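You operate a simulated robot arm through the tools that you are given. There is no shell and no other tool. Be economical: measure what you need, move in short steps, check, and stop when the job is done.

Carry out the task below with a simulated two-armed robot. There is one attempt and no reset: what you move stays moved.

TASK
Finish the white cover: hold it, sand its rough patch off and press its grommet home.
Fine: work in the middle of the long bench; the pad goes back. What is to be rubbed or washed off counts as gone when no trace of it is left.
Where things are to end (x, y in the base frame): white cover within 60 mm of [490, -290].

It is judged by the outcome, as a careful person would: the job done as asked, and still so three seconds after it is handed in. It fails if anything else is knocked over, pushed out of place, dropped, spilled or broken. A push-on lid holds only when it is set on centred and level and pressed home; a screw cap is set on level and turned clockwise until tight.

THE ROBOT
Two 7-joint arms with two-finger parallel grippers on one trunk, on a base that drives. Base frame: it is fixed to the floor where the robot stands at the start and does not move with it; the origin is under the middle of the robot, x ahead of it, y to its left, z up; the surface under the hand at the start is at about z = 850. Lengths are in mm, angles in degrees, forces in N, time in s.
The left shoulder is at the start at [69, 182, 1111], the right one opposite. With the tool pointing down near the work surface each hand reaches from about 300 to 740 mm from the robot's upright axis, wherever it stands, measured 20 degrees to its own side. Places, roughly: black grommet [500, 0, 900]; middle of the long bench [500, -300, 800]. Payload 3.91 kg a hand.
Tool frame (each hand has its own): the origin (TCP) lies between the finger pads and is the grasp point; the fingertips stand 30 mm ahead of it; z points along the fingers, y is the line along which they close. The gripper opens to 110 mm. The fingers are 20 mm wide and 10 mm thick; the gripper's body (48 by 112 mm) begins 55 mm behind the TCP.
Orientation is told as [roll, pitch, yaw] about the base's x, y, z axes, in that order, counted from this pose: with the fingers straight down and closing along the base's y, the tool's x points along the base's -x, its y along +y and its z along -z.

THE INTERFACE
- The arms move only by the tool apply_moves. It takes "left_plan", "right_plan" or both (then of equal length, played together; a hand with none holds still); each is text: rows parted by semicolons, each of 7 numbers parted by spaces: the gripper command, from -1 (fully open) to 1 (shut), values between in proportion, then the shift along the tool's x, y, z in mm, then the turn, a rotation vector about the tool's x, y, z in degrees. In form: jaw tx ty tz ax ay az; .... A call has 1 to 10 rows; each row is the pose to reach, as a shift and turn from the pose commanded when the call began, along the tool's axes at that moment. Rows are played at 5 a second. More than 50 mm and 8.6 degrees between two rows, or a gripper value outside its range, and nothing of the call is played. Where a pose cannot be reached the arm comes as near as it can. A force on the tool above 90 N (or 10 N above the force at the start of the call, whichever is more), or a blocked arm, ends the call early, and 0.2 s more pass. The fingers move at their own pace (about 72 mm/s each) and stop on an object; they squeeze with about 39 N. The grip force told is the motor's: it shows also when the fingers shut on nothing. Time passes only in rows, and 0.2 s behind the last, so rows that repeat a pose let the fingers close. It gives the time, the measured TCP pose, the force on the tool (base axes), the opening and the grip force at its end, in the units of the frame above (readings bear some noise), with the torque about the TCP (base axes, N m) and any sound that the robot's microphone picked up.
- Cameras (640 x 400 px; columns grow to the right, rows downward): "scene" is now at [212, -28.3, 1344.1]; the picture's right is [-0.29, -0.96, 0.00], its down [-0.12, 0.04, -0.99] and it looks along [0.95, -0.29, -0.12] (base axes); focal length 214 px, centre (320, 200). "left" rides on the left gripper at [72, -17, -103] in its tool frame; the picture's right is [0.23, 0.97, 0.00], its down [-0.76, 0.18, -0.62] and it looks along [-0.61, 0.14, 0.78] (tool axes); focal length 222 px, centre (320, 200). "right" rides on the right gripper at [72, 17, -103] in its tool frame; the picture's right is [-0.23, 0.97, 0.00], its down [-0.76, -0.18, -0.62] and it looks along [-0.61, -0.14, 0.78] (tool axes); focal length 222 px, centre (320, 200). There is no depth. A picture from a camera that has moved, and an enlarged one, comes with that camera's place and axes in the base frame and with its lens.
- snapshot(camera): a new picture of that camera. The clock stands still meanwhile.
- move_column(by): slides the trunk up (or, below 0, down) by that many mm; the arms and the scene camera ride with it, the base frame stays. It gives what a move gives, with no picture.
- drive_base(legs): drives the robot by 1 to 6 legs, each [ahead, left, turn to the left] in mm, mm and degrees, along the robot's own axes; the way and the turn of a leg run together, so that a leg with both is an arc; at most 1500 mm and 180 degrees a leg. The arms and the cameras ride along, it lands a little off, and it stops where it bumps. It gives what a move gives.
- turn_head(pan, tilt): turns the head with the scene camera to pan (to the left, within 80 degrees either way) and tilt (down, from -29 to 69), counted from straight ahead of the robot. It gives what a move gives.
- close_up(camera, box): a new picture of the part [left, top, right, bottom] of that camera's present view, enlarged. The clock stands still meanwhile.
- hand_in(): hands the job in; it is judged then, once.

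Go step by step. Nothing tells you exact positions but the pictures and the camera data: compare them with the known pose of the tool, close in by small moves and look again before you grip or let go. The budget is 120 turns and 92 pictures, counting those below and the enlarged ones. Unless the task says otherwise, let go and move clear before handing in.

The tools are called after ">>>" by a JSON object that holds its "name" and its "arguments". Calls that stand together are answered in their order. apply_moves: Moves the arms, as the interface text tells. Its arguments: {"type":"object","properties":{"left_plan":{"type":"string"},"right_plan":{"type":"string"}},"required":[]} The other tools are called the same way: move_column (by) slides the trunk up or down; drive_base (legs) drives the base; turn_head (pan, tilt) turns the head that bears the scene camera; snapshot (camera) takes a picture; close_up (camera, box) takes an enlarged picture of a part of a camera's view; hand_in () hands the job in.

At the start:

```text
time: 0.0
left_tcp_pos: [330.8, 163.4, 1184.8]
left_orientation: [1.4, 0.0, -0.9]
left_wrist_force: [26.1, 96.8, -105.0]
left_ft_torque: [-7.6, -6.39, -7.78]
left_opening: 110.0
left_grip_force: 0.2
right_tcp_pos: [338.3, -139.0, 1209.3]
right_orientation: [0.1, 0.0, -0.1]
right_wrist_force: [-0.7, -0.8, -0.1]
right_ft_torque: [-0.02, -0.01, -0.02]
right_opening: 110.0
right_grip_force: 0.1
trunk travel left (down, up): [-375.0, 139.0]
robot x, y, heading: [1.4, 2.9, -0.0]
head pan, tilt: [1.0, 68.8]
```

scene: 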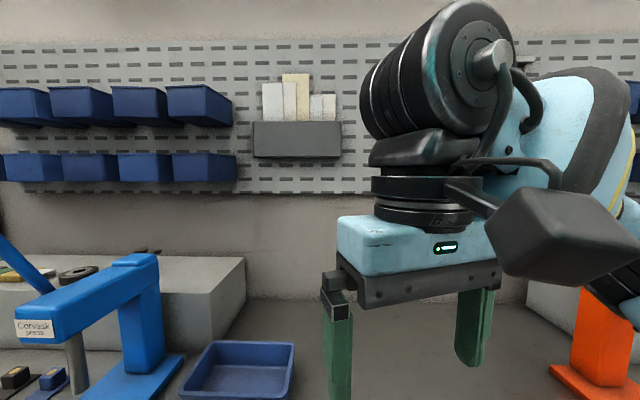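
right: 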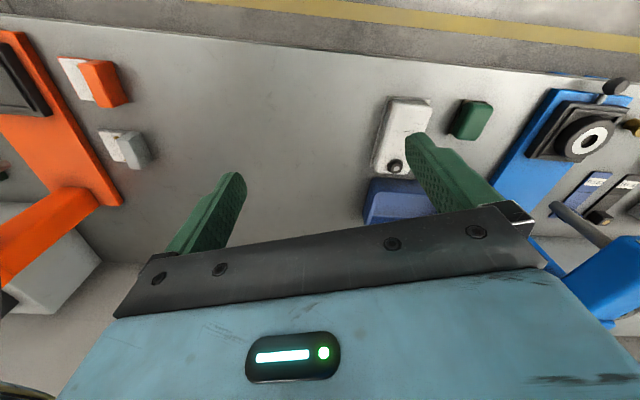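
left: 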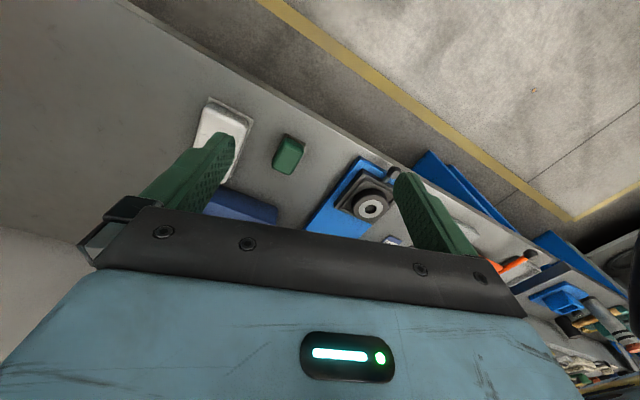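

I see the bench with a blue press, an orange press, a white cover and a green block. I will aim the head down for a better view before moving any arm.

>>> {"name": "turn_head", "arguments": {"pan": -20, "tilt": 55}}

>>> {"name": "snapshot", "arguments": {"camera": "scene"}}

```text
time: 0.8
left_tcp_pos: [331.5, 162.6, 1186.2]
left_orientation: [1.2, 0.0, -0.6]
left_wrist_force: [39.7, 36.4, 6.7]
left_ft_torque: [-4.47, 5.32, -1.84]
left_opening: 109.8
left_grip_force: 0.0
right_tcp_pos: [340.3, -139.9, 1208.9]
right_orientation: [0.1, 0.3, -0.3]
right_wrist_force: [0.4, 0.6, 0.0]
right_ft_torque: [-0.03, -0.01, 0.05]
right_opening: 110.1
right_grip_force: 0.2
trunk travel left (down, up): [-375.0, 139.0]
robot x, y, heading: [1.7, 1.2, -0.0]
head pan, tilt: [-20.0, 55.0]
```

```text
88 pictures are left
camera scene: at [196.7, -24.7, 1276.6], right [-0.3, -0.95, 0.0], down [-0.74, 0.23, -0.64], along [0.61, -0.19, -0.77], focal length 214 px, centre (320, 200)
```

scene: 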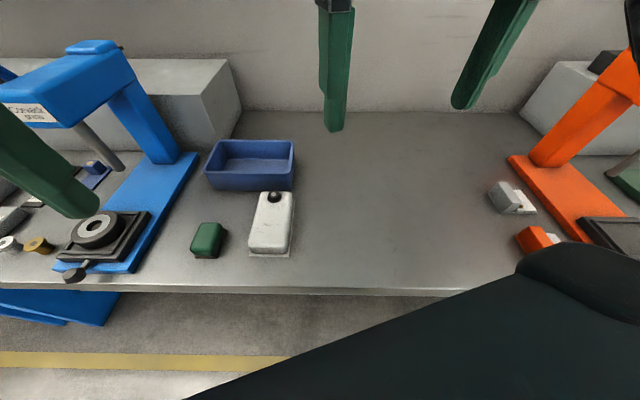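

The white cover with a dark knob (the grommet, apparently partly seated) lies on the bench beside a green block and a blue bin; the presses stand left and right. I'll enlarge the views.

>>> {"name": "close_up", "arguments": {"camera": "scene", "box": [180, 130, 340, 290]}}

>>> {"name": "close_up", "arguments": {"camera": "scene", "box": [0, 100, 200, 290]}}

>>> {"name": "close_up", "arguments": {"camera": "scene", "box": [470, 130, 640, 280]}}

```text
2.50 times, centred on (260, 210) of scene
camera zoom: at [196.7, -24.7, 1276.6], right [-0.3, -0.95, 0.0], down [-0.74, 0.23, -0.64], along [0.61, -0.19, -0.77], focal length 536 px, centre (470, 175)
```

zoom: 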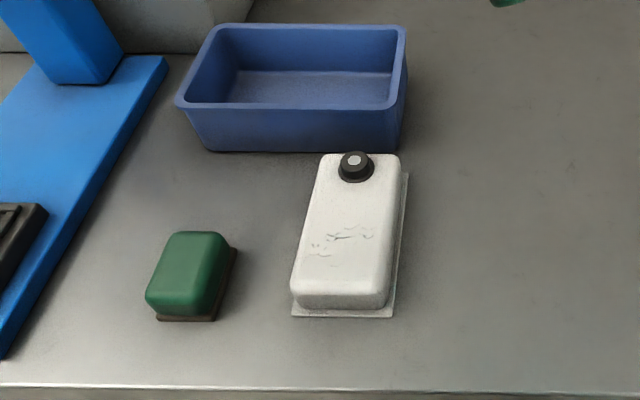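

```text
2.11 times, centred on (100, 195) of scene
camera zoom: at [196.7, -24.7, 1276.6], right [-0.3, -0.95, 0.0], down [-0.74, 0.23, -0.64], along [0.61, -0.19, -0.77], focal length 452 px, centre (783, 210)
```

zoom: 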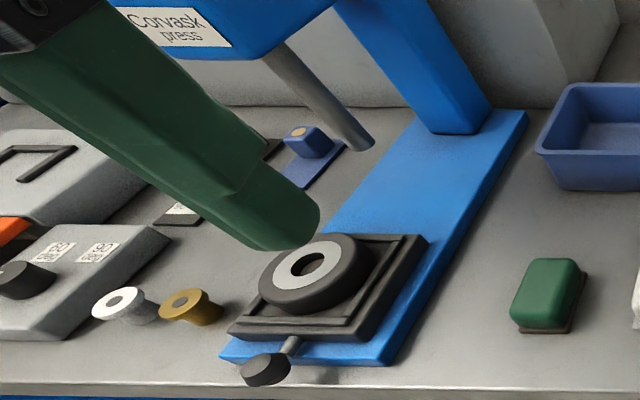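

```text
2.67 times, centred on (555, 205) of scene
camera zoom: at [196.7, -24.7, 1276.6], right [-0.3, -0.95, 0.0], down [-0.74, 0.23, -0.64], along [0.61, -0.19, -0.77], focal length 572 px, centre (-307, 187)
```

zoom: 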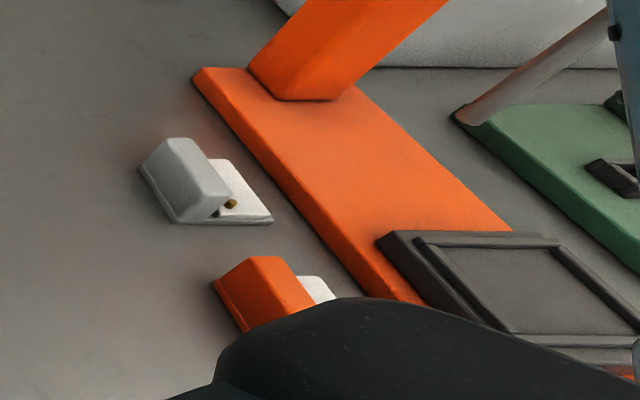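

The cover with grommet is at roughly (480,-5), the grommet about (534,-21,905), the green sanding pad left of it. I check the right side and the cover more closely from the right hand, to plan driving sideways.

>>> {"name": "turn_head", "arguments": {"pan": -45, "tilt": 35}}

>>> {"name": "snapshot", "arguments": {"camera": "scene"}}

>>> {"name": "snapshot", "arguments": {"camera": "right"}}

```text
time: 1.7
left_tcp_pos: [330.5, 163.1, 1185.4]
left_orientation: [1.3, 0.1, -0.9]
left_wrist_force: [-0.1, 0.1, 0.9]
left_ft_torque: [0.01, -0.03, 0.03]
left_opening: 109.9
left_grip_force: 0.0
right_tcp_pos: [337.3, -140.1, 1209.8]
right_orientation: [0.2, -0.2, 0.0]
right_wrist_force: [-0.6, 0.1, 0.3]
right_ft_torque: [0.01, 0.02, -0.03]
right_opening: 109.9
right_grip_force: 0.1
trunk travel left (down, up): [-375.0, 139.0]
robot x, y, heading: [-0.5, 0.5, -0.3]
head pan, tilt: [-45.0, 35.0]
```

```text
84 pictures are left
camera scene: at [185.8, -63.9, 1299.1], right [-0.71, -0.71, 0.0], down [-0.41, 0.41, -0.82], along [0.58, -0.58, -0.57], focal length 214 px, centre (320, 200)
```

scene: 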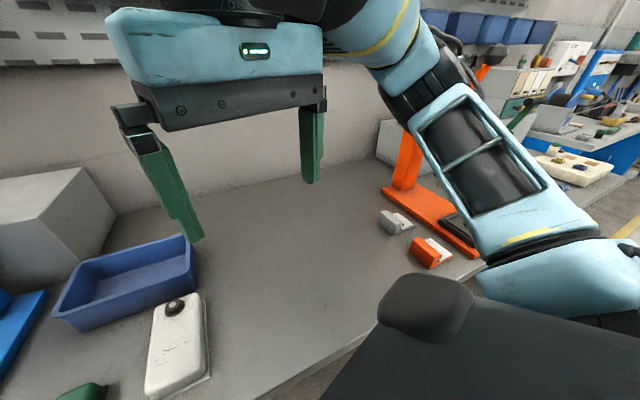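

```text
83 pictures are left
camera right: at [265.6, -122.9, 1313.4], right [0.23, 0.97, 0.0], down [0.76, -0.18, 0.62], along [0.61, -0.14, -0.78], focal length 222 px, centre (320, 200)
```

right: 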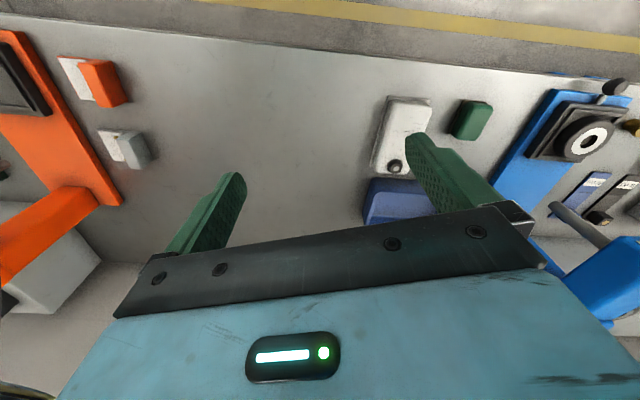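

The bench runs about 18° askew to the robot, and the target is then about 555 mm ahead and slightly right. I'll turn to face the bench squarely and shift a little to the right.

>>> {"name": "drive_base", "arguments": {"legs": [[0, 0, -17.5], [0, -70, 0]]}}

>>> {"name": "turn_head", "arguments": {"pan": 20, "tilt": 55}}

>>> {"name": "snapshot", "arguments": {"camera": "scene"}}

>>> {"name": "snapshot", "arguments": {"camera": "right"}}

```text
time: 4.0
left_tcp_pos: [344.5, -9.9, 1183.8]
left_orientation: [1.3, -0.1, -18.5]
left_wrist_force: [0.4, -0.4, -0.3]
left_ft_torque: [0.0, 0.02, -0.02]
left_opening: 110.1
left_grip_force: 0.1
right_tcp_pos: [259.3, -299.6, 1210.6]
right_orientation: [0.1, -0.1, -17.7]
right_wrist_force: [0.2, 0.8, -0.2]
right_ft_torque: [0.0, 0.01, -0.01]
right_opening: 109.9
right_grip_force: 0.0
trunk travel left (down, up): [-375.0, 139.0]
robot x, y, heading: [-20.7, -66.3, -17.6]
head pan, tilt: [-45.0, 35.0]
```

```text
time: 5.4
left_tcp_pos: [345.5, -8.3, 1184.3]
left_orientation: [1.6, 0.1, -19.1]
left_wrist_force: [29.1, 62.9, -39.4]
left_ft_torque: [-7.06, -0.37, -6.05]
left_opening: 110.0
left_grip_force: 0.1
right_tcp_pos: [260.1, -301.1, 1210.1]
right_orientation: [0.1, 0.3, -17.9]
right_wrist_force: [-0.9, 0.0, -0.4]
right_ft_torque: [-0.06, -0.03, 0.01]
right_opening: 110.0
right_grip_force: 0.0
trunk travel left (down, up): [-375.0, 139.0]
robot x, y, heading: [-22.5, -64.5, -17.4]
head pan, tilt: [20.0, 55.0]
```

```text
82 pictures are left
camera scene: at [162.3, -148.3, 1279.8], right [-0.56, -0.83, 0.0], down [-0.62, 0.41, -0.67], along [0.55, -0.37, -0.74], focal length 214 px, centre (320, 200)
```

scene: 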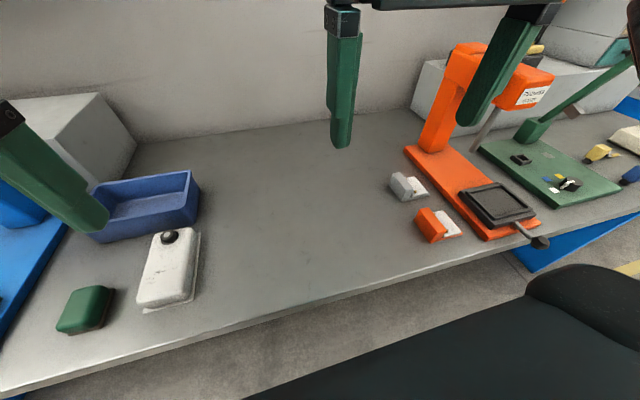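

```text
81 pictures are left
camera right: at [196.7, -263.5, 1313.0], right [0.51, 0.86, 0.0], down [0.67, -0.4, 0.62], along [0.53, -0.32, -0.78], focal length 222 px, centre (320, 200)
```

right: 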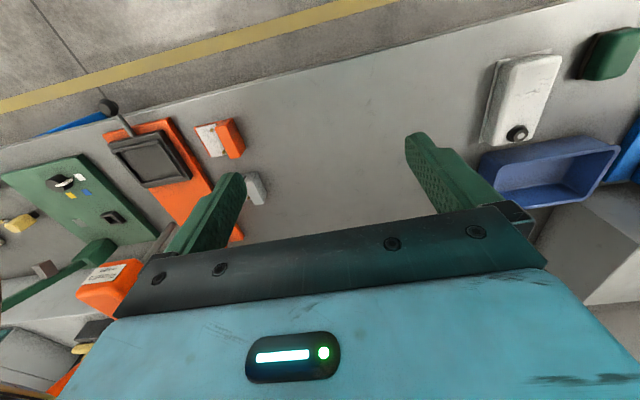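

The head is being blocked by the left arm when panned left, so I'll pan it back to unload. Then I lower the left hand toward the cover for a closer look.

>>> {"name": "turn_head", "arguments": {"pan": -20, "tilt": 50}}

>>> {"name": "apply_moves", "arguments": {"left_plan": "-1 0 10 30 0 0 0; -1 0 20 60 0 0 0; -1 0 30 90 0 0 0; -1 0 40 120 0 0 0"}}

>>> {"name": "snapshot", "arguments": {"camera": "left"}}

```text
time: 6.4
left_tcp_pos: [343.3, -10.1, 1184.9]
left_orientation: [1.2, -0.1, -18.4]
left_wrist_force: [32.4, 12.9, 2.3]
left_ft_torque: [-1.66, 4.03, -1.14]
left_opening: 110.0
left_grip_force: 0.1
right_tcp_pos: [259.3, -300.1, 1210.7]
right_orientation: [0.0, -0.2, -17.6]
right_wrist_force: [-0.4, 0.0, -0.3]
right_ft_torque: [-0.02, 0.0, 0.01]
right_opening: 110.0
right_grip_force: 0.0
trunk travel left (down, up): [-375.0, 139.0]
robot x, y, heading: [-19.4, -60.3, -17.5]
head pan, tilt: [-20.0, 50.0]
```

```text
time: 7.4
left_tcp_pos: [356.4, 32.9, 1066.7]
left_orientation: [1.3, -0.1, -18.5]
left_wrist_force: [-0.6, 0.4, 0.2]
left_ft_torque: [-0.05, -0.02, 0.01]
left_opening: 109.9
left_grip_force: 0.0
right_tcp_pos: [258.5, -299.1, 1211.0]
right_orientation: [0.0, 0.0, -17.5]
right_wrist_force: [0.6, 0.4, -0.6]
right_ft_torque: [-0.06, -0.02, -0.02]
right_opening: 109.8
right_grip_force: 0.1
trunk travel left (down, up): [-375.0, 139.0]
robot x, y, heading: [-22.3, -62.9, -17.6]
head pan, tilt: [-20.0, 50.0]
```

```text
80 pictures are left
camera left: at [282.3, 36.4, 1169.2], right [0.09, 1.0, 0.02], down [0.77, -0.09, 0.63], along [0.63, -0.04, -0.78], focal length 222 px, centre (320, 200)
```

left: 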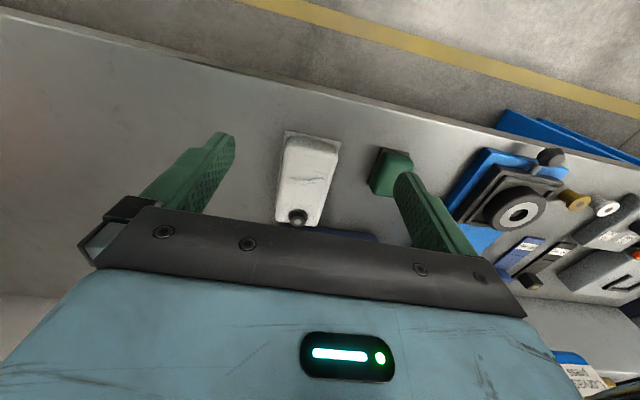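

The left camera now shows cover and pad between the fingers. I enlarge it to measure.

>>> {"name": "close_up", "arguments": {"camera": "left", "box": [240, 110, 440, 240]}}

>>> {"name": "close_up", "arguments": {"camera": "scene", "box": [0, 150, 220, 330]}}

```text
3.08 times, centred on (340, 175) of left
camera zoom: at [282.3, 36.4, 1169.2], right [0.09, 1.0, 0.02], down [0.77, -0.09, 0.63], along [0.63, -0.04, -0.78], focal length 684 px, centre (258, 277)
```

zoom: 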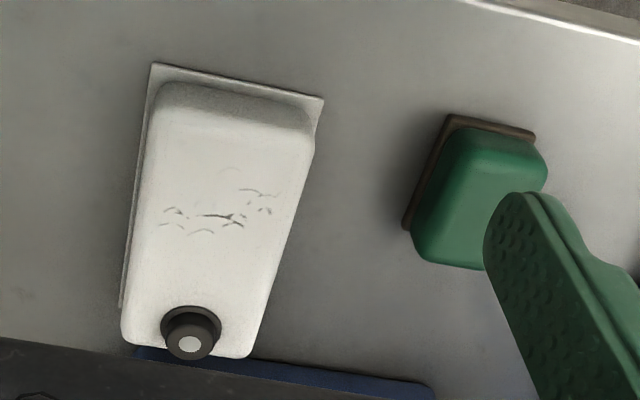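

```text
2.22 times, centred on (110, 240) of scene
camera zoom: at [158.3, -151.2, 1277.6], right [-0.61, -0.79, 0.0], down [-0.61, 0.47, -0.65], along [0.51, -0.39, -0.76], focal length 477 px, centre (787, 111)
```

zoom: 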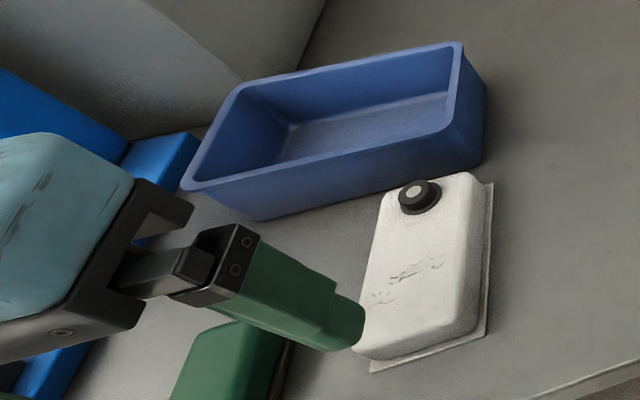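

Cover flange is about 85×156 mm, centred near (492,-1.5) and aligned with the bench (yaw about -17.7°), grommet about 51 mm beyond its centre. Pad is about 48×71 mm at (488,139). I position the left hand above the cover's middle, then check.

>>> {"name": "apply_moves", "arguments": {"left_plan": "-1 -35 2 0 0.4 0 -0.2; -1 -70 4 0 0.7 0 -0.4; -1 -105 6 0 1 0 -0.6; -1 -139 7.8 10 1.3 0 -0.8; -1 -139 7.8 50 1.3 0 -0.8; -1 -139 7.8 90 1.3 0 -0.8; -1 -139 7.8 90 1.3 0 -0.8"}}

>>> {"name": "snapshot", "arguments": {"camera": "left"}}

>>> {"name": "snapshot", "arguments": {"camera": "scene"}}

```text
time: 9.0
left_tcp_pos: [491.0, -3.1, 971.9]
left_orientation: [0.0, 0.0, -17.7]
left_wrist_force: [0.0, 0.1, 0.1]
left_ft_torque: [-0.01, 0.01, 0.0]
left_opening: 110.1
left_grip_force: 0.0
right_tcp_pos: [259.6, -300.4, 1210.5]
right_orientation: [0.1, 0.0, -17.7]
right_wrist_force: [-0.5, -1.3, 0.7]
right_ft_torque: [0.0, -0.02, -0.02]
right_opening: 109.7
right_grip_force: 0.1
trunk travel left (down, up): [-375.0, 139.0]
robot x, y, heading: [-15.9, -64.3, -17.8]
head pan, tilt: [-20.0, 50.0]
```

```text
77 pictures are left
camera left: at [416.9, 3.1, 1075.1], right [0.08, 1.0, 0.0], down [0.78, -0.06, 0.62], along [0.62, -0.05, -0.78], focal length 222 px, centre (320, 200)
```

left: 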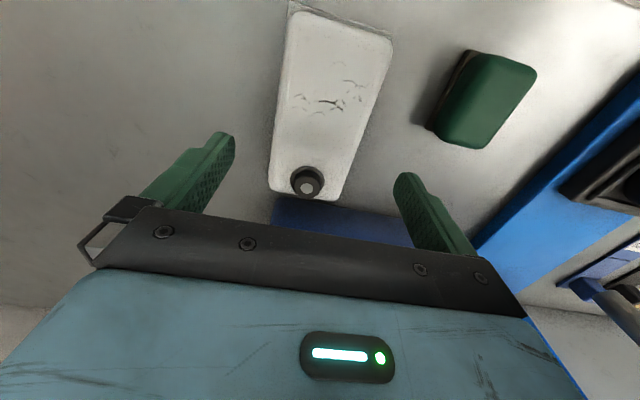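

```text
76 pictures are left
camera scene: at [157.6, -151.7, 1277.4], right [-0.61, -0.79, 0.0], down [-0.61, 0.47, -0.64], along [0.51, -0.39, -0.77], focal length 214 px, centre (320, 200)
```

scene: 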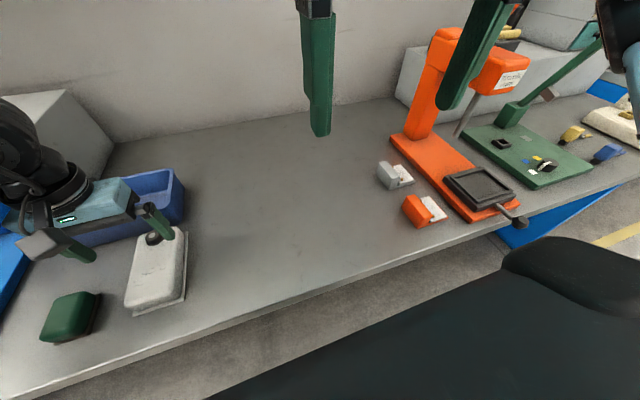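

The hand is centred on the cover. I descend to z≈889 with jaws open and then close on the body sides.

>>> {"name": "apply_moves", "arguments": {"left_plan": "-1 0 1.5 25 0 0 0; -1 0 1.5 50 0 0 0; -1 0 1.5 70 0 0 0; -1 0 1.5 83 0 0 0; -1 0 1.5 83 0 0 0; 1 0 1.5 83 0 0 0; 1 0 1.5 83 0 0 0; 1 0 1.5 83 0 0 0"}}

>>> {"name": "snapshot", "arguments": {"camera": "left"}}

>>> {"name": "close_up", "arguments": {"camera": "scene", "box": [60, 170, 240, 320]}}

```text
time: 10.8
left_tcp_pos: [491.1, -1.7, 892.9]
left_orientation: [0.1, 0.0, -17.7]
left_wrist_force: [0.4, -0.1, 0.4]
left_ft_torque: [-0.06, -0.06, -0.02]
left_opening: 77.3
left_grip_force: 38.7
right_tcp_pos: [259.7, -300.2, 1210.9]
right_orientation: [0.1, 0.0, -17.8]
right_wrist_force: [0.0, 0.1, 0.6]
right_ft_torque: [-0.02, 0.01, -0.01]
right_opening: 110.1
right_grip_force: 0.0
trunk travel left (down, up): [-375.0, 139.0]
robot x, y, heading: [-20.6, -64.9, -17.5]
head pan, tilt: [-20.0, 50.0]
```

```text
75 pictures are left
camera left: at [416.7, 4.6, 995.8], right [0.08, 1.0, 0.0], down [0.78, -0.06, 0.62], along [0.62, -0.05, -0.78], focal length 222 px, centre (320, 200)
```

left: 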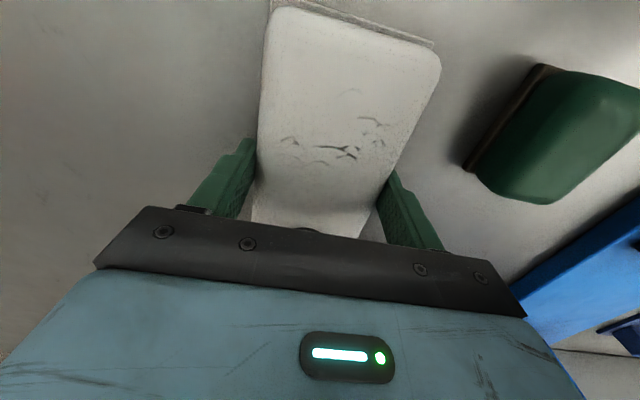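

```text
2.67 times, centred on (150, 245) of scene
camera zoom: at [157.9, -151.6, 1277.4], right [-0.61, -0.79, 0.0], down [-0.61, 0.47, -0.64], along [0.51, -0.39, -0.77], focal length 572 px, centre (773, 80)
```

zoom: 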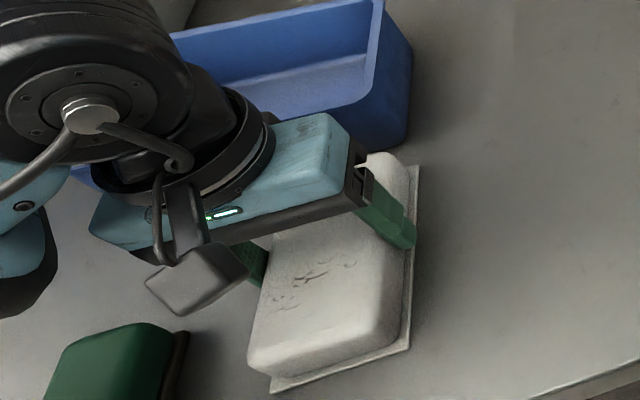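

The cover is gripped (opening 77 mm). I lift it slightly and carry it along the bench toward (490,-290).

>>> {"name": "apply_moves", "arguments": {"left_plan": "1 0 0 -10 0 0 0; 1 0 0 -25 0 0 0; 1 0 0 -35 0 0 0; 1 0 0 -35 0 0 0"}}

>>> {"name": "close_up", "arguments": {"camera": "scene", "box": [60, 170, 240, 320]}}

```text
time: 11.8
left_tcp_pos: [492.1, -2.9, 926.5]
left_orientation: [0.0, -0.1, -17.7]
left_wrist_force: [-0.5, 0.9, 0.1]
left_ft_torque: [0.02, -0.01, -0.03]
left_opening: 77.5
left_grip_force: 38.6
right_tcp_pos: [259.7, -300.9, 1209.9]
right_orientation: [0.1, 0.0, -17.7]
right_wrist_force: [0.6, 0.1, -0.2]
right_ft_torque: [0.02, 0.0, -0.05]
right_opening: 109.8
right_grip_force: 0.0
trunk travel left (down, up): [-375.0, 139.0]
robot x, y, heading: [-23.3, -66.5, -17.6]
head pan, tilt: [-20.0, 50.0]
```

```text
2.67 times, centred on (150, 245) of scene
camera zoom: at [158.0, -151.5, 1277.3], right [-0.61, -0.79, 0.0], down [-0.61, 0.47, -0.64], along [0.51, -0.39, -0.77], focal length 572 px, centre (773, 80)
```

zoom: 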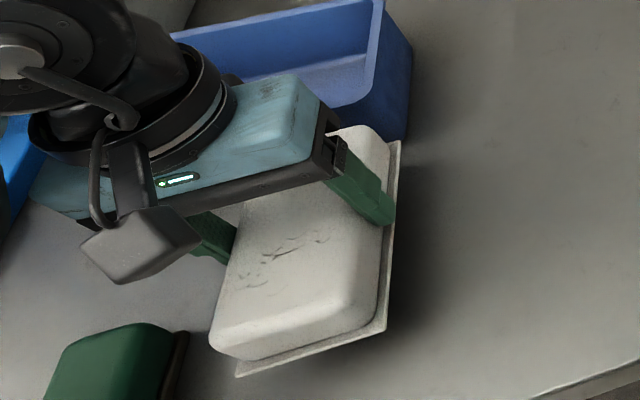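

It hangs level. I carry it half way and look.

>>> {"name": "apply_moves", "arguments": {"left_plan": "1 -12 -40 0 0 0 0; 1 -24 -80 0 0 0 0; 1 -36 -120 0 0 0 0; 1 -45 -160 0 0 0 0"}}

>>> {"name": "turn_head", "arguments": {"pan": -10, "tilt": 40}}

>>> {"name": "snapshot", "arguments": {"camera": "scene"}}

```text
time: 12.8
left_tcp_pos: [486.1, -166.7, 926.1]
left_orientation: [0.2, 0.0, -17.6]
left_wrist_force: [0.1, -0.2, -0.8]
left_ft_torque: [0.01, 0.01, -0.01]
left_opening: 77.5
left_grip_force: 39.5
right_tcp_pos: [259.3, -300.2, 1208.6]
right_orientation: [0.1, 0.0, -17.7]
right_wrist_force: [-0.1, -0.4, -0.7]
right_ft_torque: [0.02, -0.02, -0.01]
right_opening: 110.0
right_grip_force: 0.2
trunk travel left (down, up): [-375.0, 139.0]
robot x, y, heading: [-24.9, -67.8, -17.4]
head pan, tilt: [-20.0, 50.0]
```

```text
time: 13.6
left_tcp_pos: [486.6, -166.1, 927.4]
left_orientation: [0.0, 0.0, -17.6]
left_wrist_force: [-0.1, -0.7, -1.0]
left_ft_torque: [-0.01, 0.01, 0.02]
left_opening: 77.3
left_grip_force: 39.3
right_tcp_pos: [259.7, -300.1, 1210.7]
right_orientation: [0.1, 0.1, -17.7]
right_wrist_force: [-0.7, 0.0, 0.0]
right_ft_torque: [0.01, -0.01, 0.0]
right_opening: 110.1
right_grip_force: 0.0
trunk travel left (down, up): [-375.0, 139.0]
robot x, y, heading: [-20.2, -62.4, -17.6]
head pan, tilt: [-10.0, 40.0]
```

```text
72 pictures are left
camera scene: at [172.3, -144.0, 1291.5], right [-0.46, -0.89, 0.0], down [-0.57, 0.3, -0.77], along [0.68, -0.36, -0.64], focal length 214 px, centre (320, 200)
```

scene: 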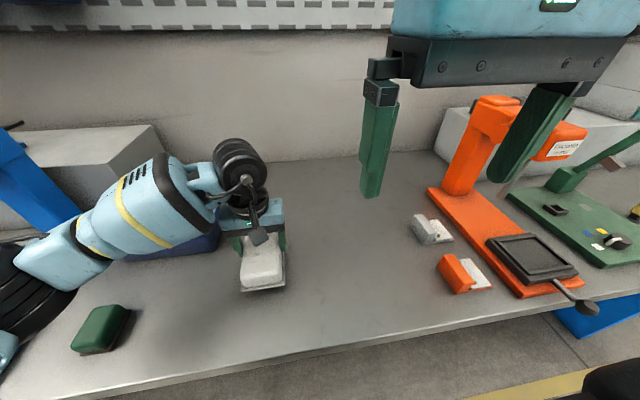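

Path is clear. I finish the carry and set the cover down.

>>> {"name": "apply_moves", "arguments": {"left_plan": "1 -10 -37 0 0 0 0; 1 -19 -74 0 0 0 0; 1 -28.5 -110 0 0 0 0; 1 -28.5 -110 15 0 0 0; 1 -28.5 -110 28 0 0 0; 1 -28.5 -110 34.5 0 0 0; 1 -28.5 -110 34.5 0 0 0"}}

>>> {"name": "snapshot", "arguments": {"camera": "scene"}}

```text
time: 15.2
left_tcp_pos: [480.7, -281.3, 893.3]
left_orientation: [0.0, 0.0, -17.8]
left_wrist_force: [-0.3, -0.5, -1.2]
left_ft_torque: [-0.02, 0.02, -0.02]
left_opening: 77.6
left_grip_force: 38.9
right_tcp_pos: [260.4, -300.3, 1210.8]
right_orientation: [0.1, -0.1, -17.8]
right_wrist_force: [0.0, -0.2, 0.1]
right_ft_torque: [0.02, 0.03, 0.03]
right_opening: 109.9
right_grip_force: 0.0
trunk travel left (down, up): [-375.0, 139.0]
robot x, y, heading: [-23.7, -63.2, -17.7]
head pan, tilt: [-10.0, 40.0]
```

```text
71 pictures are left
camera scene: at [172.3, -144.0, 1291.5], right [-0.46, -0.89, 0.0], down [-0.57, 0.3, -0.77], along [0.68, -0.36, -0.64], focal length 214 px, centre (320, 200)
```

scene: 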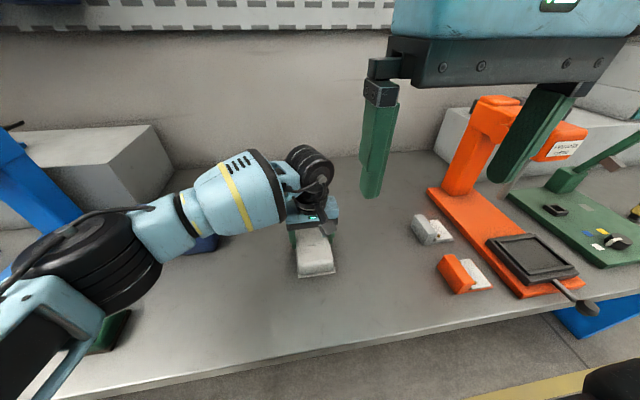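

The cover is at its spot at bench height. I release gently and rise clear.

>>> {"name": "apply_moves", "arguments": {"left_plan": "1 0 0 1 0 0 0; 0.2 0 0 1 0 0 0; -1 0 0 1 0 0 0; -1 0 0 1 0 0 0; -1 0 0 -25 0 0 0; -1 0 0 -65 0 0 0; -1 0 0 -100 0 0 0; -1 0 0 -100 0 0 0"}}

>>> {"name": "snapshot", "arguments": {"camera": "left"}}

```text
time: 16.9
left_tcp_pos: [481.5, -279.3, 992.2]
left_orientation: [0.1, 0.0, -17.7]
left_wrist_force: [0.2, -0.6, -0.2]
left_ft_torque: [-0.01, 0.01, 0.01]
left_opening: 110.1
left_grip_force: 0.0
right_tcp_pos: [260.0, -301.0, 1210.2]
right_orientation: [0.1, -0.1, -17.8]
right_wrist_force: [0.1, 0.1, -0.7]
right_ft_torque: [0.01, -0.02, -0.02]
right_opening: 110.0
right_grip_force: 0.1
trunk travel left (down, up): [-375.0, 139.0]
robot x, y, heading: [-21.9, -66.7, -17.6]
head pan, tilt: [-10.0, 40.0]
```

```text
70 pictures are left
camera left: at [408.2, -273.6, 1095.3], right [0.08, 1.0, 0.0], down [0.78, -0.06, 0.62], along [0.62, -0.05, -0.78], focal length 222 px, centre (320, 200)
```

left: 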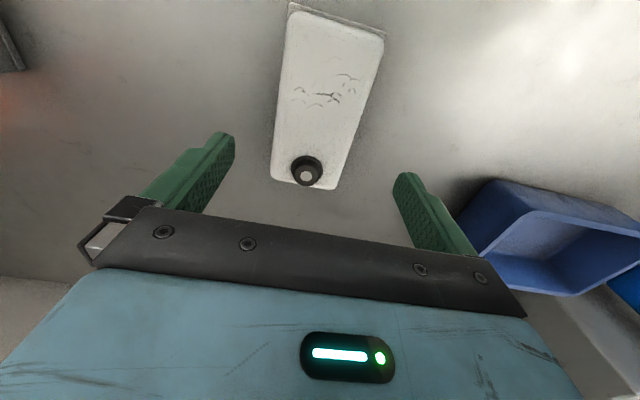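

The cover sits well. Next the left hand goes over the pad.

>>> {"name": "apply_moves", "arguments": {"left_plan": "-1 13.4 44.5 0 0 0 0; -1 26.9 89 0 0 0 0; -1 40.3 133.7 0 0 0 0; -1 53.8 178 0 0 0 0; -1 67.2 222.8 0 0 0 0; -1 80.7 267.3 0 0 0 0; -1 94 312 0 0 0 0; -1 107.5 356.4 0 0 0 0; -1 121 401 0 0 0 0; -1 121 401 0 0 0 0"}}

>>> {"name": "snapshot", "arguments": {"camera": "left"}}

>>> {"name": "snapshot", "arguments": {"camera": "scene"}}

```text
time: 19.1
left_tcp_pos: [487.3, 133.5, 997.4]
left_orientation: [0.1, 0.0, -17.7]
left_wrist_force: [-0.7, 0.9, -0.3]
left_ft_torque: [0.02, 0.02, -0.01]
left_opening: 110.1
left_grip_force: 0.1
right_tcp_pos: [259.7, -301.0, 1209.6]
right_orientation: [0.1, 0.0, -17.7]
right_wrist_force: [-0.4, -0.5, 0.7]
right_ft_torque: [0.04, 0.02, 0.0]
right_opening: 110.1
right_grip_force: 0.0
trunk travel left (down, up): [-375.0, 139.0]
robot x, y, heading: [-20.8, -64.5, -17.6]
head pan, tilt: [-10.0, 40.0]
```

```text
69 pictures are left
camera left: at [412.7, 139.2, 1100.4], right [0.08, 1.0, 0.0], down [0.78, -0.06, 0.62], along [0.62, -0.05, -0.78], focal length 222 px, centre (320, 200)
```

left: 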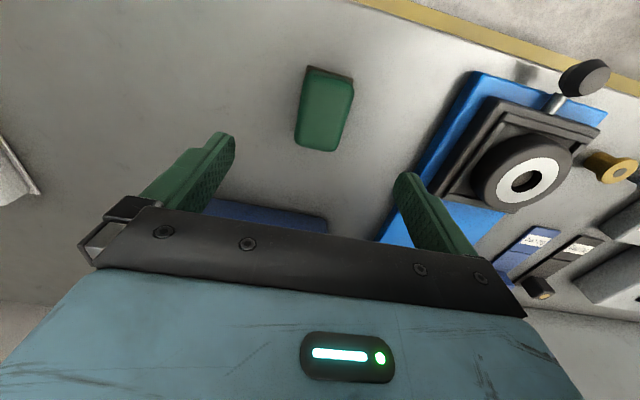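

```text
68 pictures are left
camera scene: at [172.6, -144.8, 1291.4], right [-0.46, -0.89, 0.0], down [-0.57, 0.3, -0.77], along [0.68, -0.35, -0.64], focal length 214 px, centre (320, 200)
```

scene: 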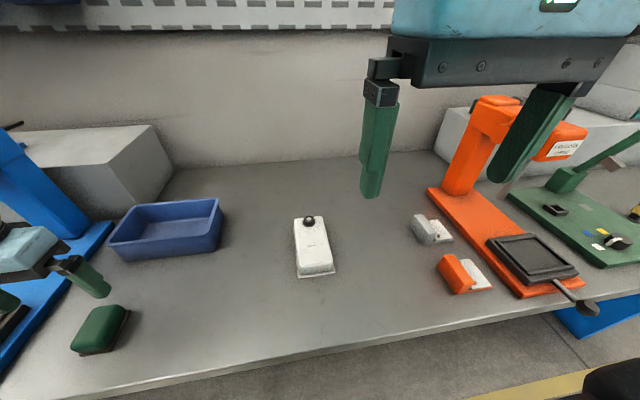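

Pad centre is about (484,138). I centre on it, descend to z≈890 and grip it.

>>> {"name": "apply_moves", "arguments": {"left_plan": "-1 4 4 30 0 0 0; -1 4 4 60 0 0 0; -1 4 4 85 0 0 0; -1 4 4 100 0 0 0; -1 4 4 107 0 0 0; -1 4 4 107 0 0 0; 1 4 4 107 0 0 0; 1 4 4 107 0 0 0; 1 4 4 107 0 0 0"}}

>>> {"name": "snapshot", "arguments": {"camera": "left"}}

>>> {"name": "close_up", "arguments": {"camera": "scene", "box": [0, 220, 200, 390]}}

```text
time: 21.1
left_tcp_pos: [485.4, 141.0, 886.9]
left_orientation: [0.0, 0.0, -17.6]
left_wrist_force: [-1.1, -0.2, 0.5]
left_ft_torque: [0.01, -0.02, -0.03]
left_opening: 47.6
left_grip_force: 38.4
right_tcp_pos: [259.9, -300.6, 1210.1]
right_orientation: [0.1, 0.0, -17.7]
right_wrist_force: [-0.4, -0.4, 0.0]
right_ft_torque: [0.0, 0.0, 0.01]
right_opening: 110.2
right_grip_force: 0.0
trunk travel left (down, up): [-375.0, 139.0]
robot x, y, heading: [-22.3, -62.9, -17.7]
head pan, tilt: [-10.0, 40.0]
```

```text
67 pictures are left
camera left: at [410.4, 147.0, 989.5], right [0.08, 1.0, 0.0], down [0.78, -0.06, 0.62], along [0.62, -0.05, -0.78], focal length 222 px, centre (320, 200)
```

left: 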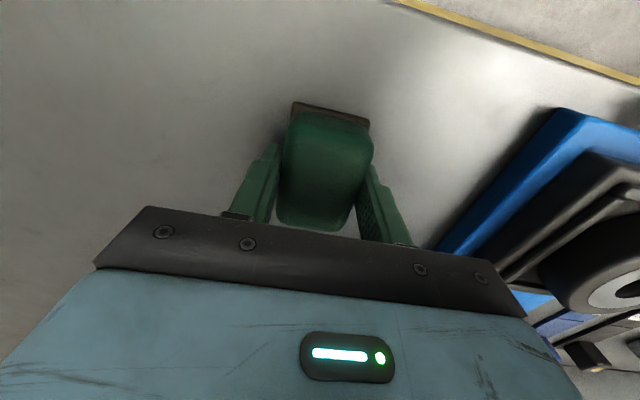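

```text
2.35 times, centred on (100, 305) of scene
camera zoom: at [172.2, -144.0, 1291.5], right [-0.46, -0.89, 0.0], down [-0.57, 0.3, -0.77], along [0.68, -0.36, -0.64], focal length 505 px, centre (838, -47)
```

zoom: 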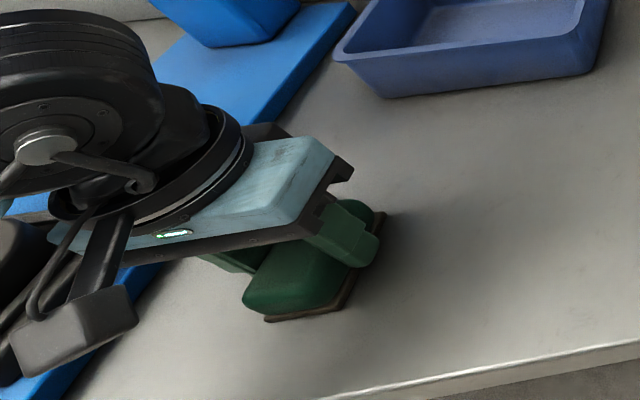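

The pad is gripped; its underside is about 37 mm below the left TCP. I lift it a little while the right hand leans back 42° and comes to a stand-off behind the cover's near end.

>>> {"name": "apply_moves", "arguments": {"left_plan": "1 0 0 -10 0 0 0; 1 0 0 -30 0 0 0; 1 0 0 -50 0 0 0; 1 0 0 -70 0 0 0; 1 0 0 -80 0 0 0; 1 0 0 -80 0 0 0; 1 0 0 -80 0 0 0", "right_plan": "-1 -12 14 42 0 -7 0; -1 -25 29 85 0 -14 0; -1 -37 43 127 0 -21 0; -1 -50 57 169 0 -28 0; -1 -62 72 212 0 -35 0; -1 -75 86 254 0 -42 0; -1 -75 86 254 0 -42 0"}}

>>> {"name": "snapshot", "arguments": {"camera": "scene"}}

>>> {"name": "snapshot", "arguments": {"camera": "right"}}

```text
time: 22.8
left_tcp_pos: [483.9, 142.3, 967.3]
left_orientation: [0.1, -0.1, -17.7]
left_wrist_force: [-0.3, 1.0, -0.8]
left_ft_torque: [-0.03, -0.01, 0.02]
left_opening: 47.5
left_grip_force: 39.5
right_tcp_pos: [355.7, -240.5, 959.5]
right_orientation: [0.1, -41.9, -17.7]
right_wrist_force: [0.3, 0.3, 0.3]
right_ft_torque: [0.01, 0.01, 0.01]
right_opening: 109.8
right_grip_force: 0.1
trunk travel left (down, up): [-375.0, 139.0]
robot x, y, heading: [-20.6, -65.9, -17.4]
head pan, tilt: [-10.0, 40.0]
```

```text
65 pictures are left
camera scene: at [172.0, -144.2, 1291.6], right [-0.46, -0.89, 0.0], down [-0.57, 0.3, -0.77], along [0.68, -0.36, -0.64], focal length 214 px, centre (320, 200)
```

scene: 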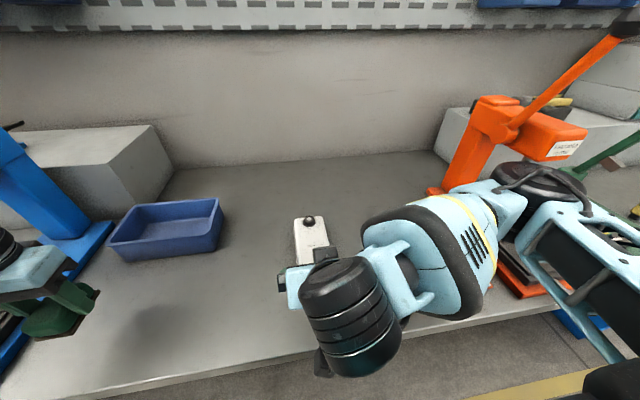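

```text
64 pictures are left
camera right: at [243.1, -187.8, 987.0], right [0.46, 0.88, 0.15], down [0.09, -0.22, 0.97], along [0.89, -0.43, -0.17], focal length 222 px, centre (320, 200)
```

right: 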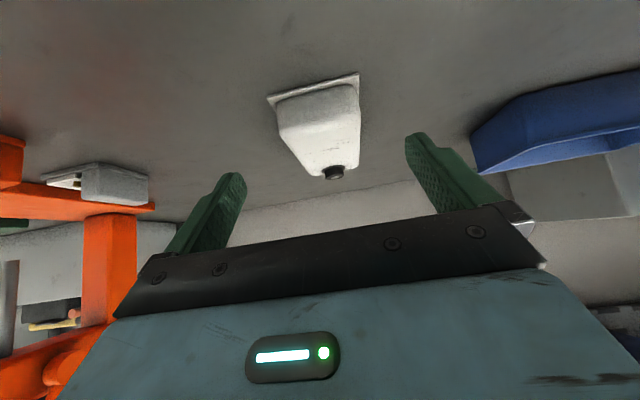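

Right hand is in the stand-off pose and looks centred on the cover. Before going on I check the right elbow's clearance to the orange press.

>>> {"name": "turn_head", "arguments": {"pan": -50, "tilt": 30}}

>>> {"name": "snapshot", "arguments": {"camera": "scene"}}

>>> {"name": "close_up", "arguments": {"camera": "right", "box": [200, 50, 440, 200]}}

```text
time: 23.8
left_tcp_pos: [484.8, 142.7, 967.2]
left_orientation: [0.0, 0.0, -17.7]
left_wrist_force: [1.2, -0.4, -0.5]
left_ft_torque: [-0.01, -0.03, 0.01]
left_opening: 47.3
left_grip_force: 39.2
right_tcp_pos: [354.7, -240.2, 959.0]
right_orientation: [0.1, -42.0, -17.9]
right_wrist_force: [0.1, 0.1, 0.5]
right_ft_torque: [-0.02, 0.02, 0.01]
right_opening: 110.0
right_grip_force: 0.1
trunk travel left (down, up): [-375.0, 139.0]
robot x, y, heading: [-18.9, -65.2, -17.7]
head pan, tilt: [-50.0, 30.0]
```

```text
63 pictures are left
camera scene: at [131.5, -188.1, 1306.9], right [-0.92, -0.38, 0.0], down [-0.19, 0.46, -0.87], along [0.33, -0.8, -0.5], focal length 214 px, centre (320, 200)
```

scene: 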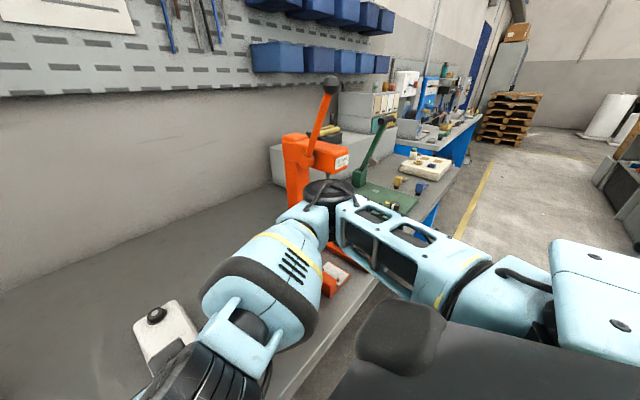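

```text
2.67 times, centred on (320, 125) of right
camera zoom: at [243.5, -187.8, 987.5], right [0.46, 0.88, 0.15], down [0.09, -0.22, 0.97], along [0.89, -0.43, -0.18], focal length 592 px, centre (320, 400)
```

zoom: 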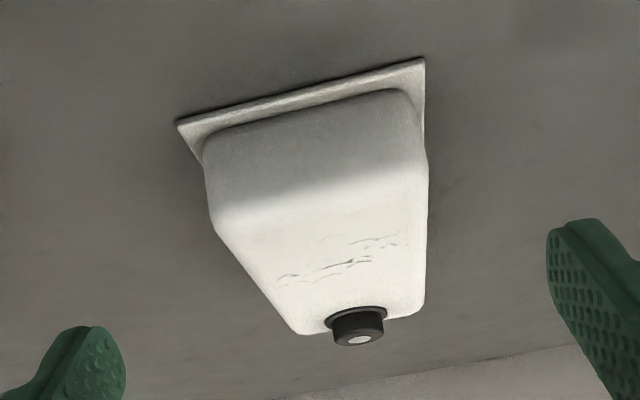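

Elbow clearance is fine and the hand is aligned with the cover. I advance 100 mm along the tool axis with jaws open.

>>> {"name": "apply_moves", "arguments": {"right_plan": "-1 0 0 30 0 0 0; -1 0 0 60 0 0 0; -1 0 0 85 0 0 0; -1 0 0 100 0 0 0; -1 0 0 100 0 0 0"}}

>>> {"name": "snapshot", "arguments": {"camera": "right"}}

>>> {"name": "snapshot", "arguments": {"camera": "scene"}}

```text
time: 25.0
left_tcp_pos: [484.4, 141.5, 967.0]
left_orientation: [0.0, 0.1, -17.7]
left_wrist_force: [-0.4, 0.0, -1.4]
left_ft_torque: [-0.02, 0.02, 0.0]
left_opening: 47.4
left_grip_force: 39.0
right_tcp_pos: [419.9, -262.2, 884.2]
right_orientation: [0.1, -42.0, -17.7]
right_wrist_force: [-0.1, 1.3, -0.6]
right_ft_torque: [0.0, -0.02, 0.01]
right_opening: 109.9
right_grip_force: 0.0
trunk travel left (down, up): [-375.0, 139.0]
robot x, y, heading: [-19.8, -64.0, -17.7]
head pan, tilt: [-50.0, 30.0]
```

```text
61 pictures are left
camera right: at [307.5, -209.5, 911.5], right [0.46, 0.88, 0.15], down [0.09, -0.22, 0.97], along [0.89, -0.43, -0.17], focal length 222 px, centre (320, 200)
```

right: 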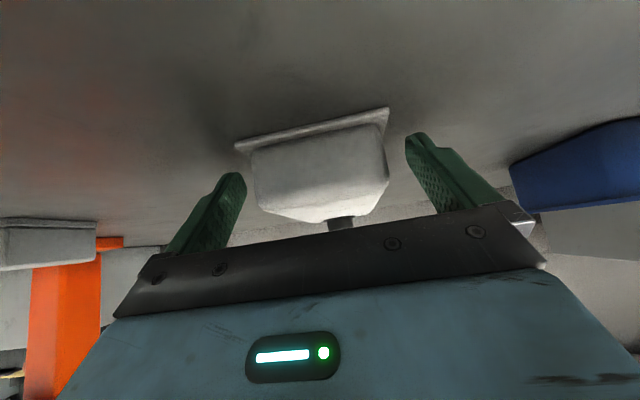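

```text
60 pictures are left
camera scene: at [131.3, -188.1, 1306.9], right [-0.92, -0.38, 0.0], down [-0.19, 0.46, -0.87], along [0.33, -0.8, -0.5], focal length 214 px, centre (320, 200)
```

scene: 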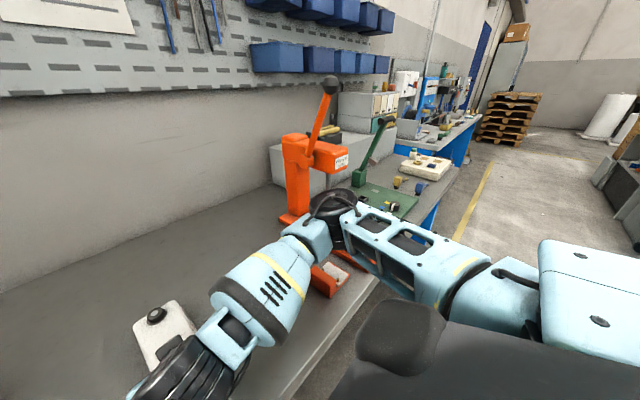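

Fingers flank the near end symmetrically. I close the right hand to hold the cover.

>>> {"name": "apply_moves", "arguments": {"right_plan": "0 0 0 100 0 0 0; 1 0 0 0 0 0 0"}}

```text
refused: row 1 steps farther than a row can; nothing moved
```

I mistakenly repeated the shift; nothing moved. I close in place.

>>> {"name": "apply_moves", "arguments": {"right_plan": "0.2 0 0 0 0 0 0; 0.4 0 0 0 0 0 0; 1 0 0 0 0 0 0; 1 0 0 0 0 0 0; 1 0 0 0 0 0 0"}}

>>> {"name": "snapshot", "arguments": {"camera": "right"}}

>>> {"name": "turn_head", "arguments": {"pan": -15, "tilt": 50}}

>>> {"name": "snapshot", "arguments": {"camera": "scene"}}

```text
time: 26.2
left_tcp_pos: [483.9, 140.7, 967.5]
left_orientation: [0.0, 0.0, -17.6]
left_wrist_force: [0.5, 0.5, -1.0]
left_ft_torque: [0.0, 0.0, -0.01]
left_opening: 47.5
left_grip_force: 38.6
right_tcp_pos: [419.5, -261.5, 882.4]
right_orientation: [0.0, -42.0, -17.8]
right_wrist_force: [0.0, -0.3, -0.8]
right_ft_torque: [0.02, 0.05, 0.0]
right_opening: 77.5
right_grip_force: 38.9
trunk travel left (down, up): [-375.0, 139.0]
robot x, y, heading: [-21.8, -65.7, -17.8]
head pan, tilt: [-50.0, 30.0]
```

```text
59 pictures are left
camera right: at [307.5, -209.5, 911.7], right [0.46, 0.88, 0.15], down [0.09, -0.22, 0.97], along [0.89, -0.43, -0.18], focal length 222 px, centre (320, 200)
```

right: 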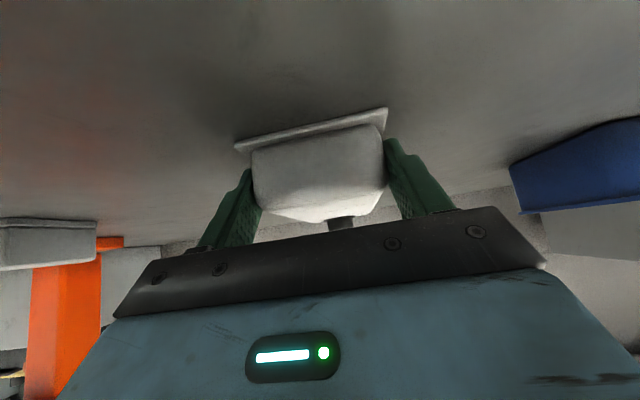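

```text
time: 27.2
left_tcp_pos: [483.0, 140.3, 966.2]
left_orientation: [0.0, 0.0, -17.6]
left_wrist_force: [-0.5, 0.5, -0.7]
left_ft_torque: [0.01, -0.01, 0.01]
left_opening: 47.6
left_grip_force: 39.6
right_tcp_pos: [419.0, -261.9, 883.4]
right_orientation: [0.1, -42.0, -17.9]
right_wrist_force: [0.1, 0.1, -0.3]
right_ft_torque: [0.02, 0.04, -0.01]
right_opening: 77.5
right_grip_force: 39.0
trunk travel left (down, up): [-375.0, 139.0]
robot x, y, heading: [-21.7, -66.0, -17.6]
head pan, tilt: [-15.0, 50.0]
```

```text
58 pictures are left
camera scene: at [161.9, -146.2, 1277.4], right [-0.54, -0.84, 0.0], down [-0.64, 0.41, -0.64], along [0.54, -0.35, -0.77], focal length 214 px, centre (320, 200)
```

scene: 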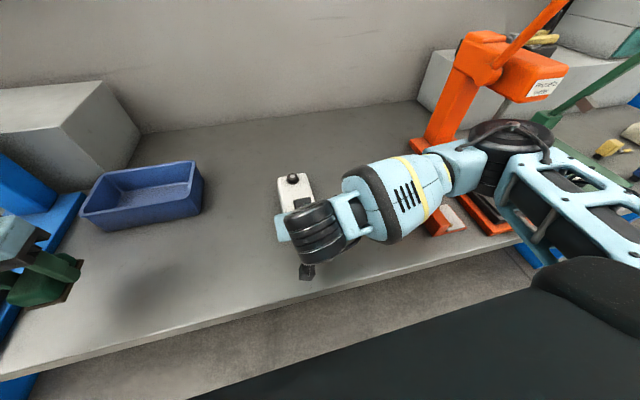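

The cover is held (77.5 mm). To keep the left wrist camera clear of the right wrist, I bring the pad above the cover while turning the left hand outward about 90°.

>>> {"name": "apply_moves", "arguments": {"left_plan": "1 -20 -36 -15 0 0 8.5; 1 -40 -72 -33 0 0 17; 1 -60 -108 -33 0 0 25.5; 1 -80 -145 -33 0 0 34; 1 -100 -183 -33 0 0 42.5; 1 -115 -224 -33 0 0 51; 1 -115 -270 -33 0 0 59.5; 1 -115 -300 -33 0 0 68"}}

>>> {"name": "snapshot", "arguments": {"camera": "scene"}}

```text
time: 29.0
left_tcp_pos: [513.1, -147.8, 1001.1]
left_orientation: [0.0, 0.0, -77.2]
left_wrist_force: [0.1, -0.2, -1.1]
left_ft_torque: [-0.01, 0.0, -0.04]
left_opening: 47.4
left_grip_force: 38.7
left hand out of reach, approached as far as the arm can: row 8
right_tcp_pos: [418.6, -261.7, 882.6]
right_orientation: [0.1, -41.9, -17.7]
right_wrist_force: [-0.1, 0.8, 0.4]
right_ft_torque: [-0.01, -0.02, 0.04]
right_opening: 77.5
right_grip_force: 38.9
trunk travel left (down, up): [-375.0, 139.0]
robot x, y, heading: [-20.5, -65.7, -17.4]
head pan, tilt: [-15.0, 50.0]
```

```text
57 pictures are left
camera scene: at [162.3, -145.4, 1277.3], right [-0.54, -0.84, 0.0], down [-0.65, 0.41, -0.64], along [0.54, -0.35, -0.77], focal length 214 px, centre (320, 200)
```

scene: 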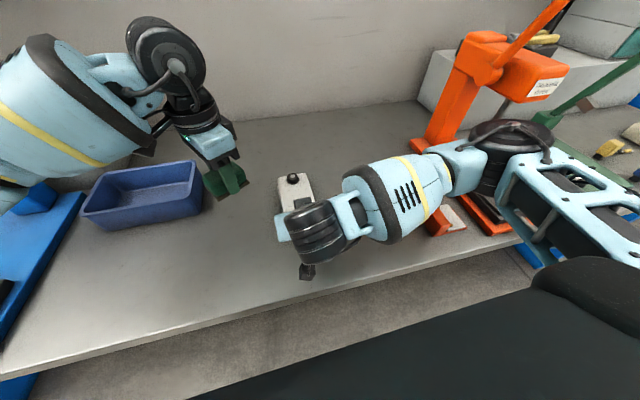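

The wrist hits its turn limit near -77°. I turn it back to about -58° before going on, and see where it settles.

>>> {"name": "apply_moves", "arguments": {"left_plan": "1 0 0 0 0 0 -8.5; 1 0 0 0 0 0 -17; 1 0 0 0 0 0 -25; 1 0 0 0 0 0 -25"}}

```text
time: 30.0
left_tcp_pos: [512.0, -149.8, 1000.5]
left_orientation: [-0.1, -0.1, -52.0]
left_wrist_force: [-0.5, 0.4, -0.6]
left_ft_torque: [0.0, -0.02, -0.01]
left_opening: 47.4
left_grip_force: 39.1
right_tcp_pos: [419.1, -261.9, 882.9]
right_orientation: [0.1, -42.0, -17.8]
right_wrist_force: [-0.2, 0.0, 0.1]
right_ft_torque: [0.03, 0.05, 0.02]
right_opening: 77.5
right_grip_force: 38.9
trunk travel left (down, up): [-375.0, 139.0]
robot x, y, heading: [-19.4, -67.8, -17.7]
head pan, tilt: [-15.0, 50.0]
```

Now at -52°, clear of the limit. I move over the patch at a safe height and look.

>>> {"name": "apply_moves", "arguments": {"left_plan": "1 -18 -28.5 0 0 0 0; 1 -36 -57 0 0 0 0; 1 -54 -85.5 0 0 0 0; 1 -71.5 -113.8 0 0 0 0; 1 -71.5 -113.8 0 0 0 0"}}

>>> {"name": "snapshot", "arguments": {"camera": "scene"}}

>>> {"name": "snapshot", "arguments": {"camera": "left"}}

```text
time: 31.2
left_tcp_pos: [464.8, -275.9, 1000.8]
left_orientation: [0.0, 0.0, -52.1]
left_wrist_force: [0.9, 0.5, -0.7]
left_ft_torque: [0.0, 0.03, -0.03]
left_opening: 47.2
left_grip_force: 39.4
right_tcp_pos: [419.7, -260.8, 884.2]
right_orientation: [0.1, -42.0, -17.8]
right_wrist_force: [0.1, 0.6, 0.7]
right_ft_torque: [0.02, 0.09, 0.01]
right_opening: 77.7
right_grip_force: 39.2
trunk travel left (down, up): [-375.0, 139.0]
robot x, y, heading: [-22.3, -64.9, -17.4]
head pan, tilt: [-15.0, 50.0]
```

```text
56 pictures are left
camera scene: at [162.2, -145.5, 1277.3], right [-0.54, -0.84, 0.0], down [-0.65, 0.41, -0.64], along [0.54, -0.35, -0.77], focal length 214 px, centre (320, 200)
```

scene: 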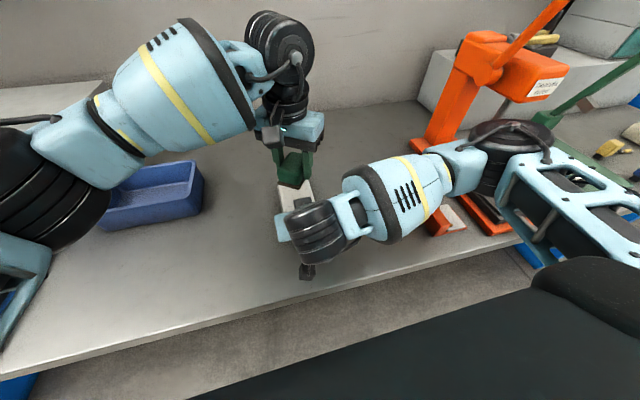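

```text
55 pictures are left
camera left: at [407.8, -228.6, 1104.5], right [0.63, 0.78, 0.0], down [0.61, -0.49, 0.62], along [0.48, -0.39, -0.78], focal length 222 px, centre (320, 200)
```

left: 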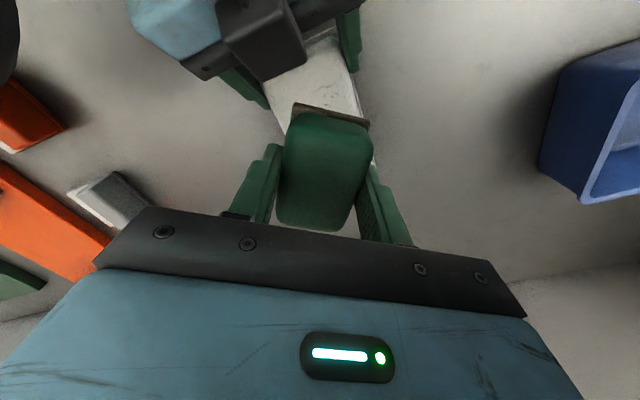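

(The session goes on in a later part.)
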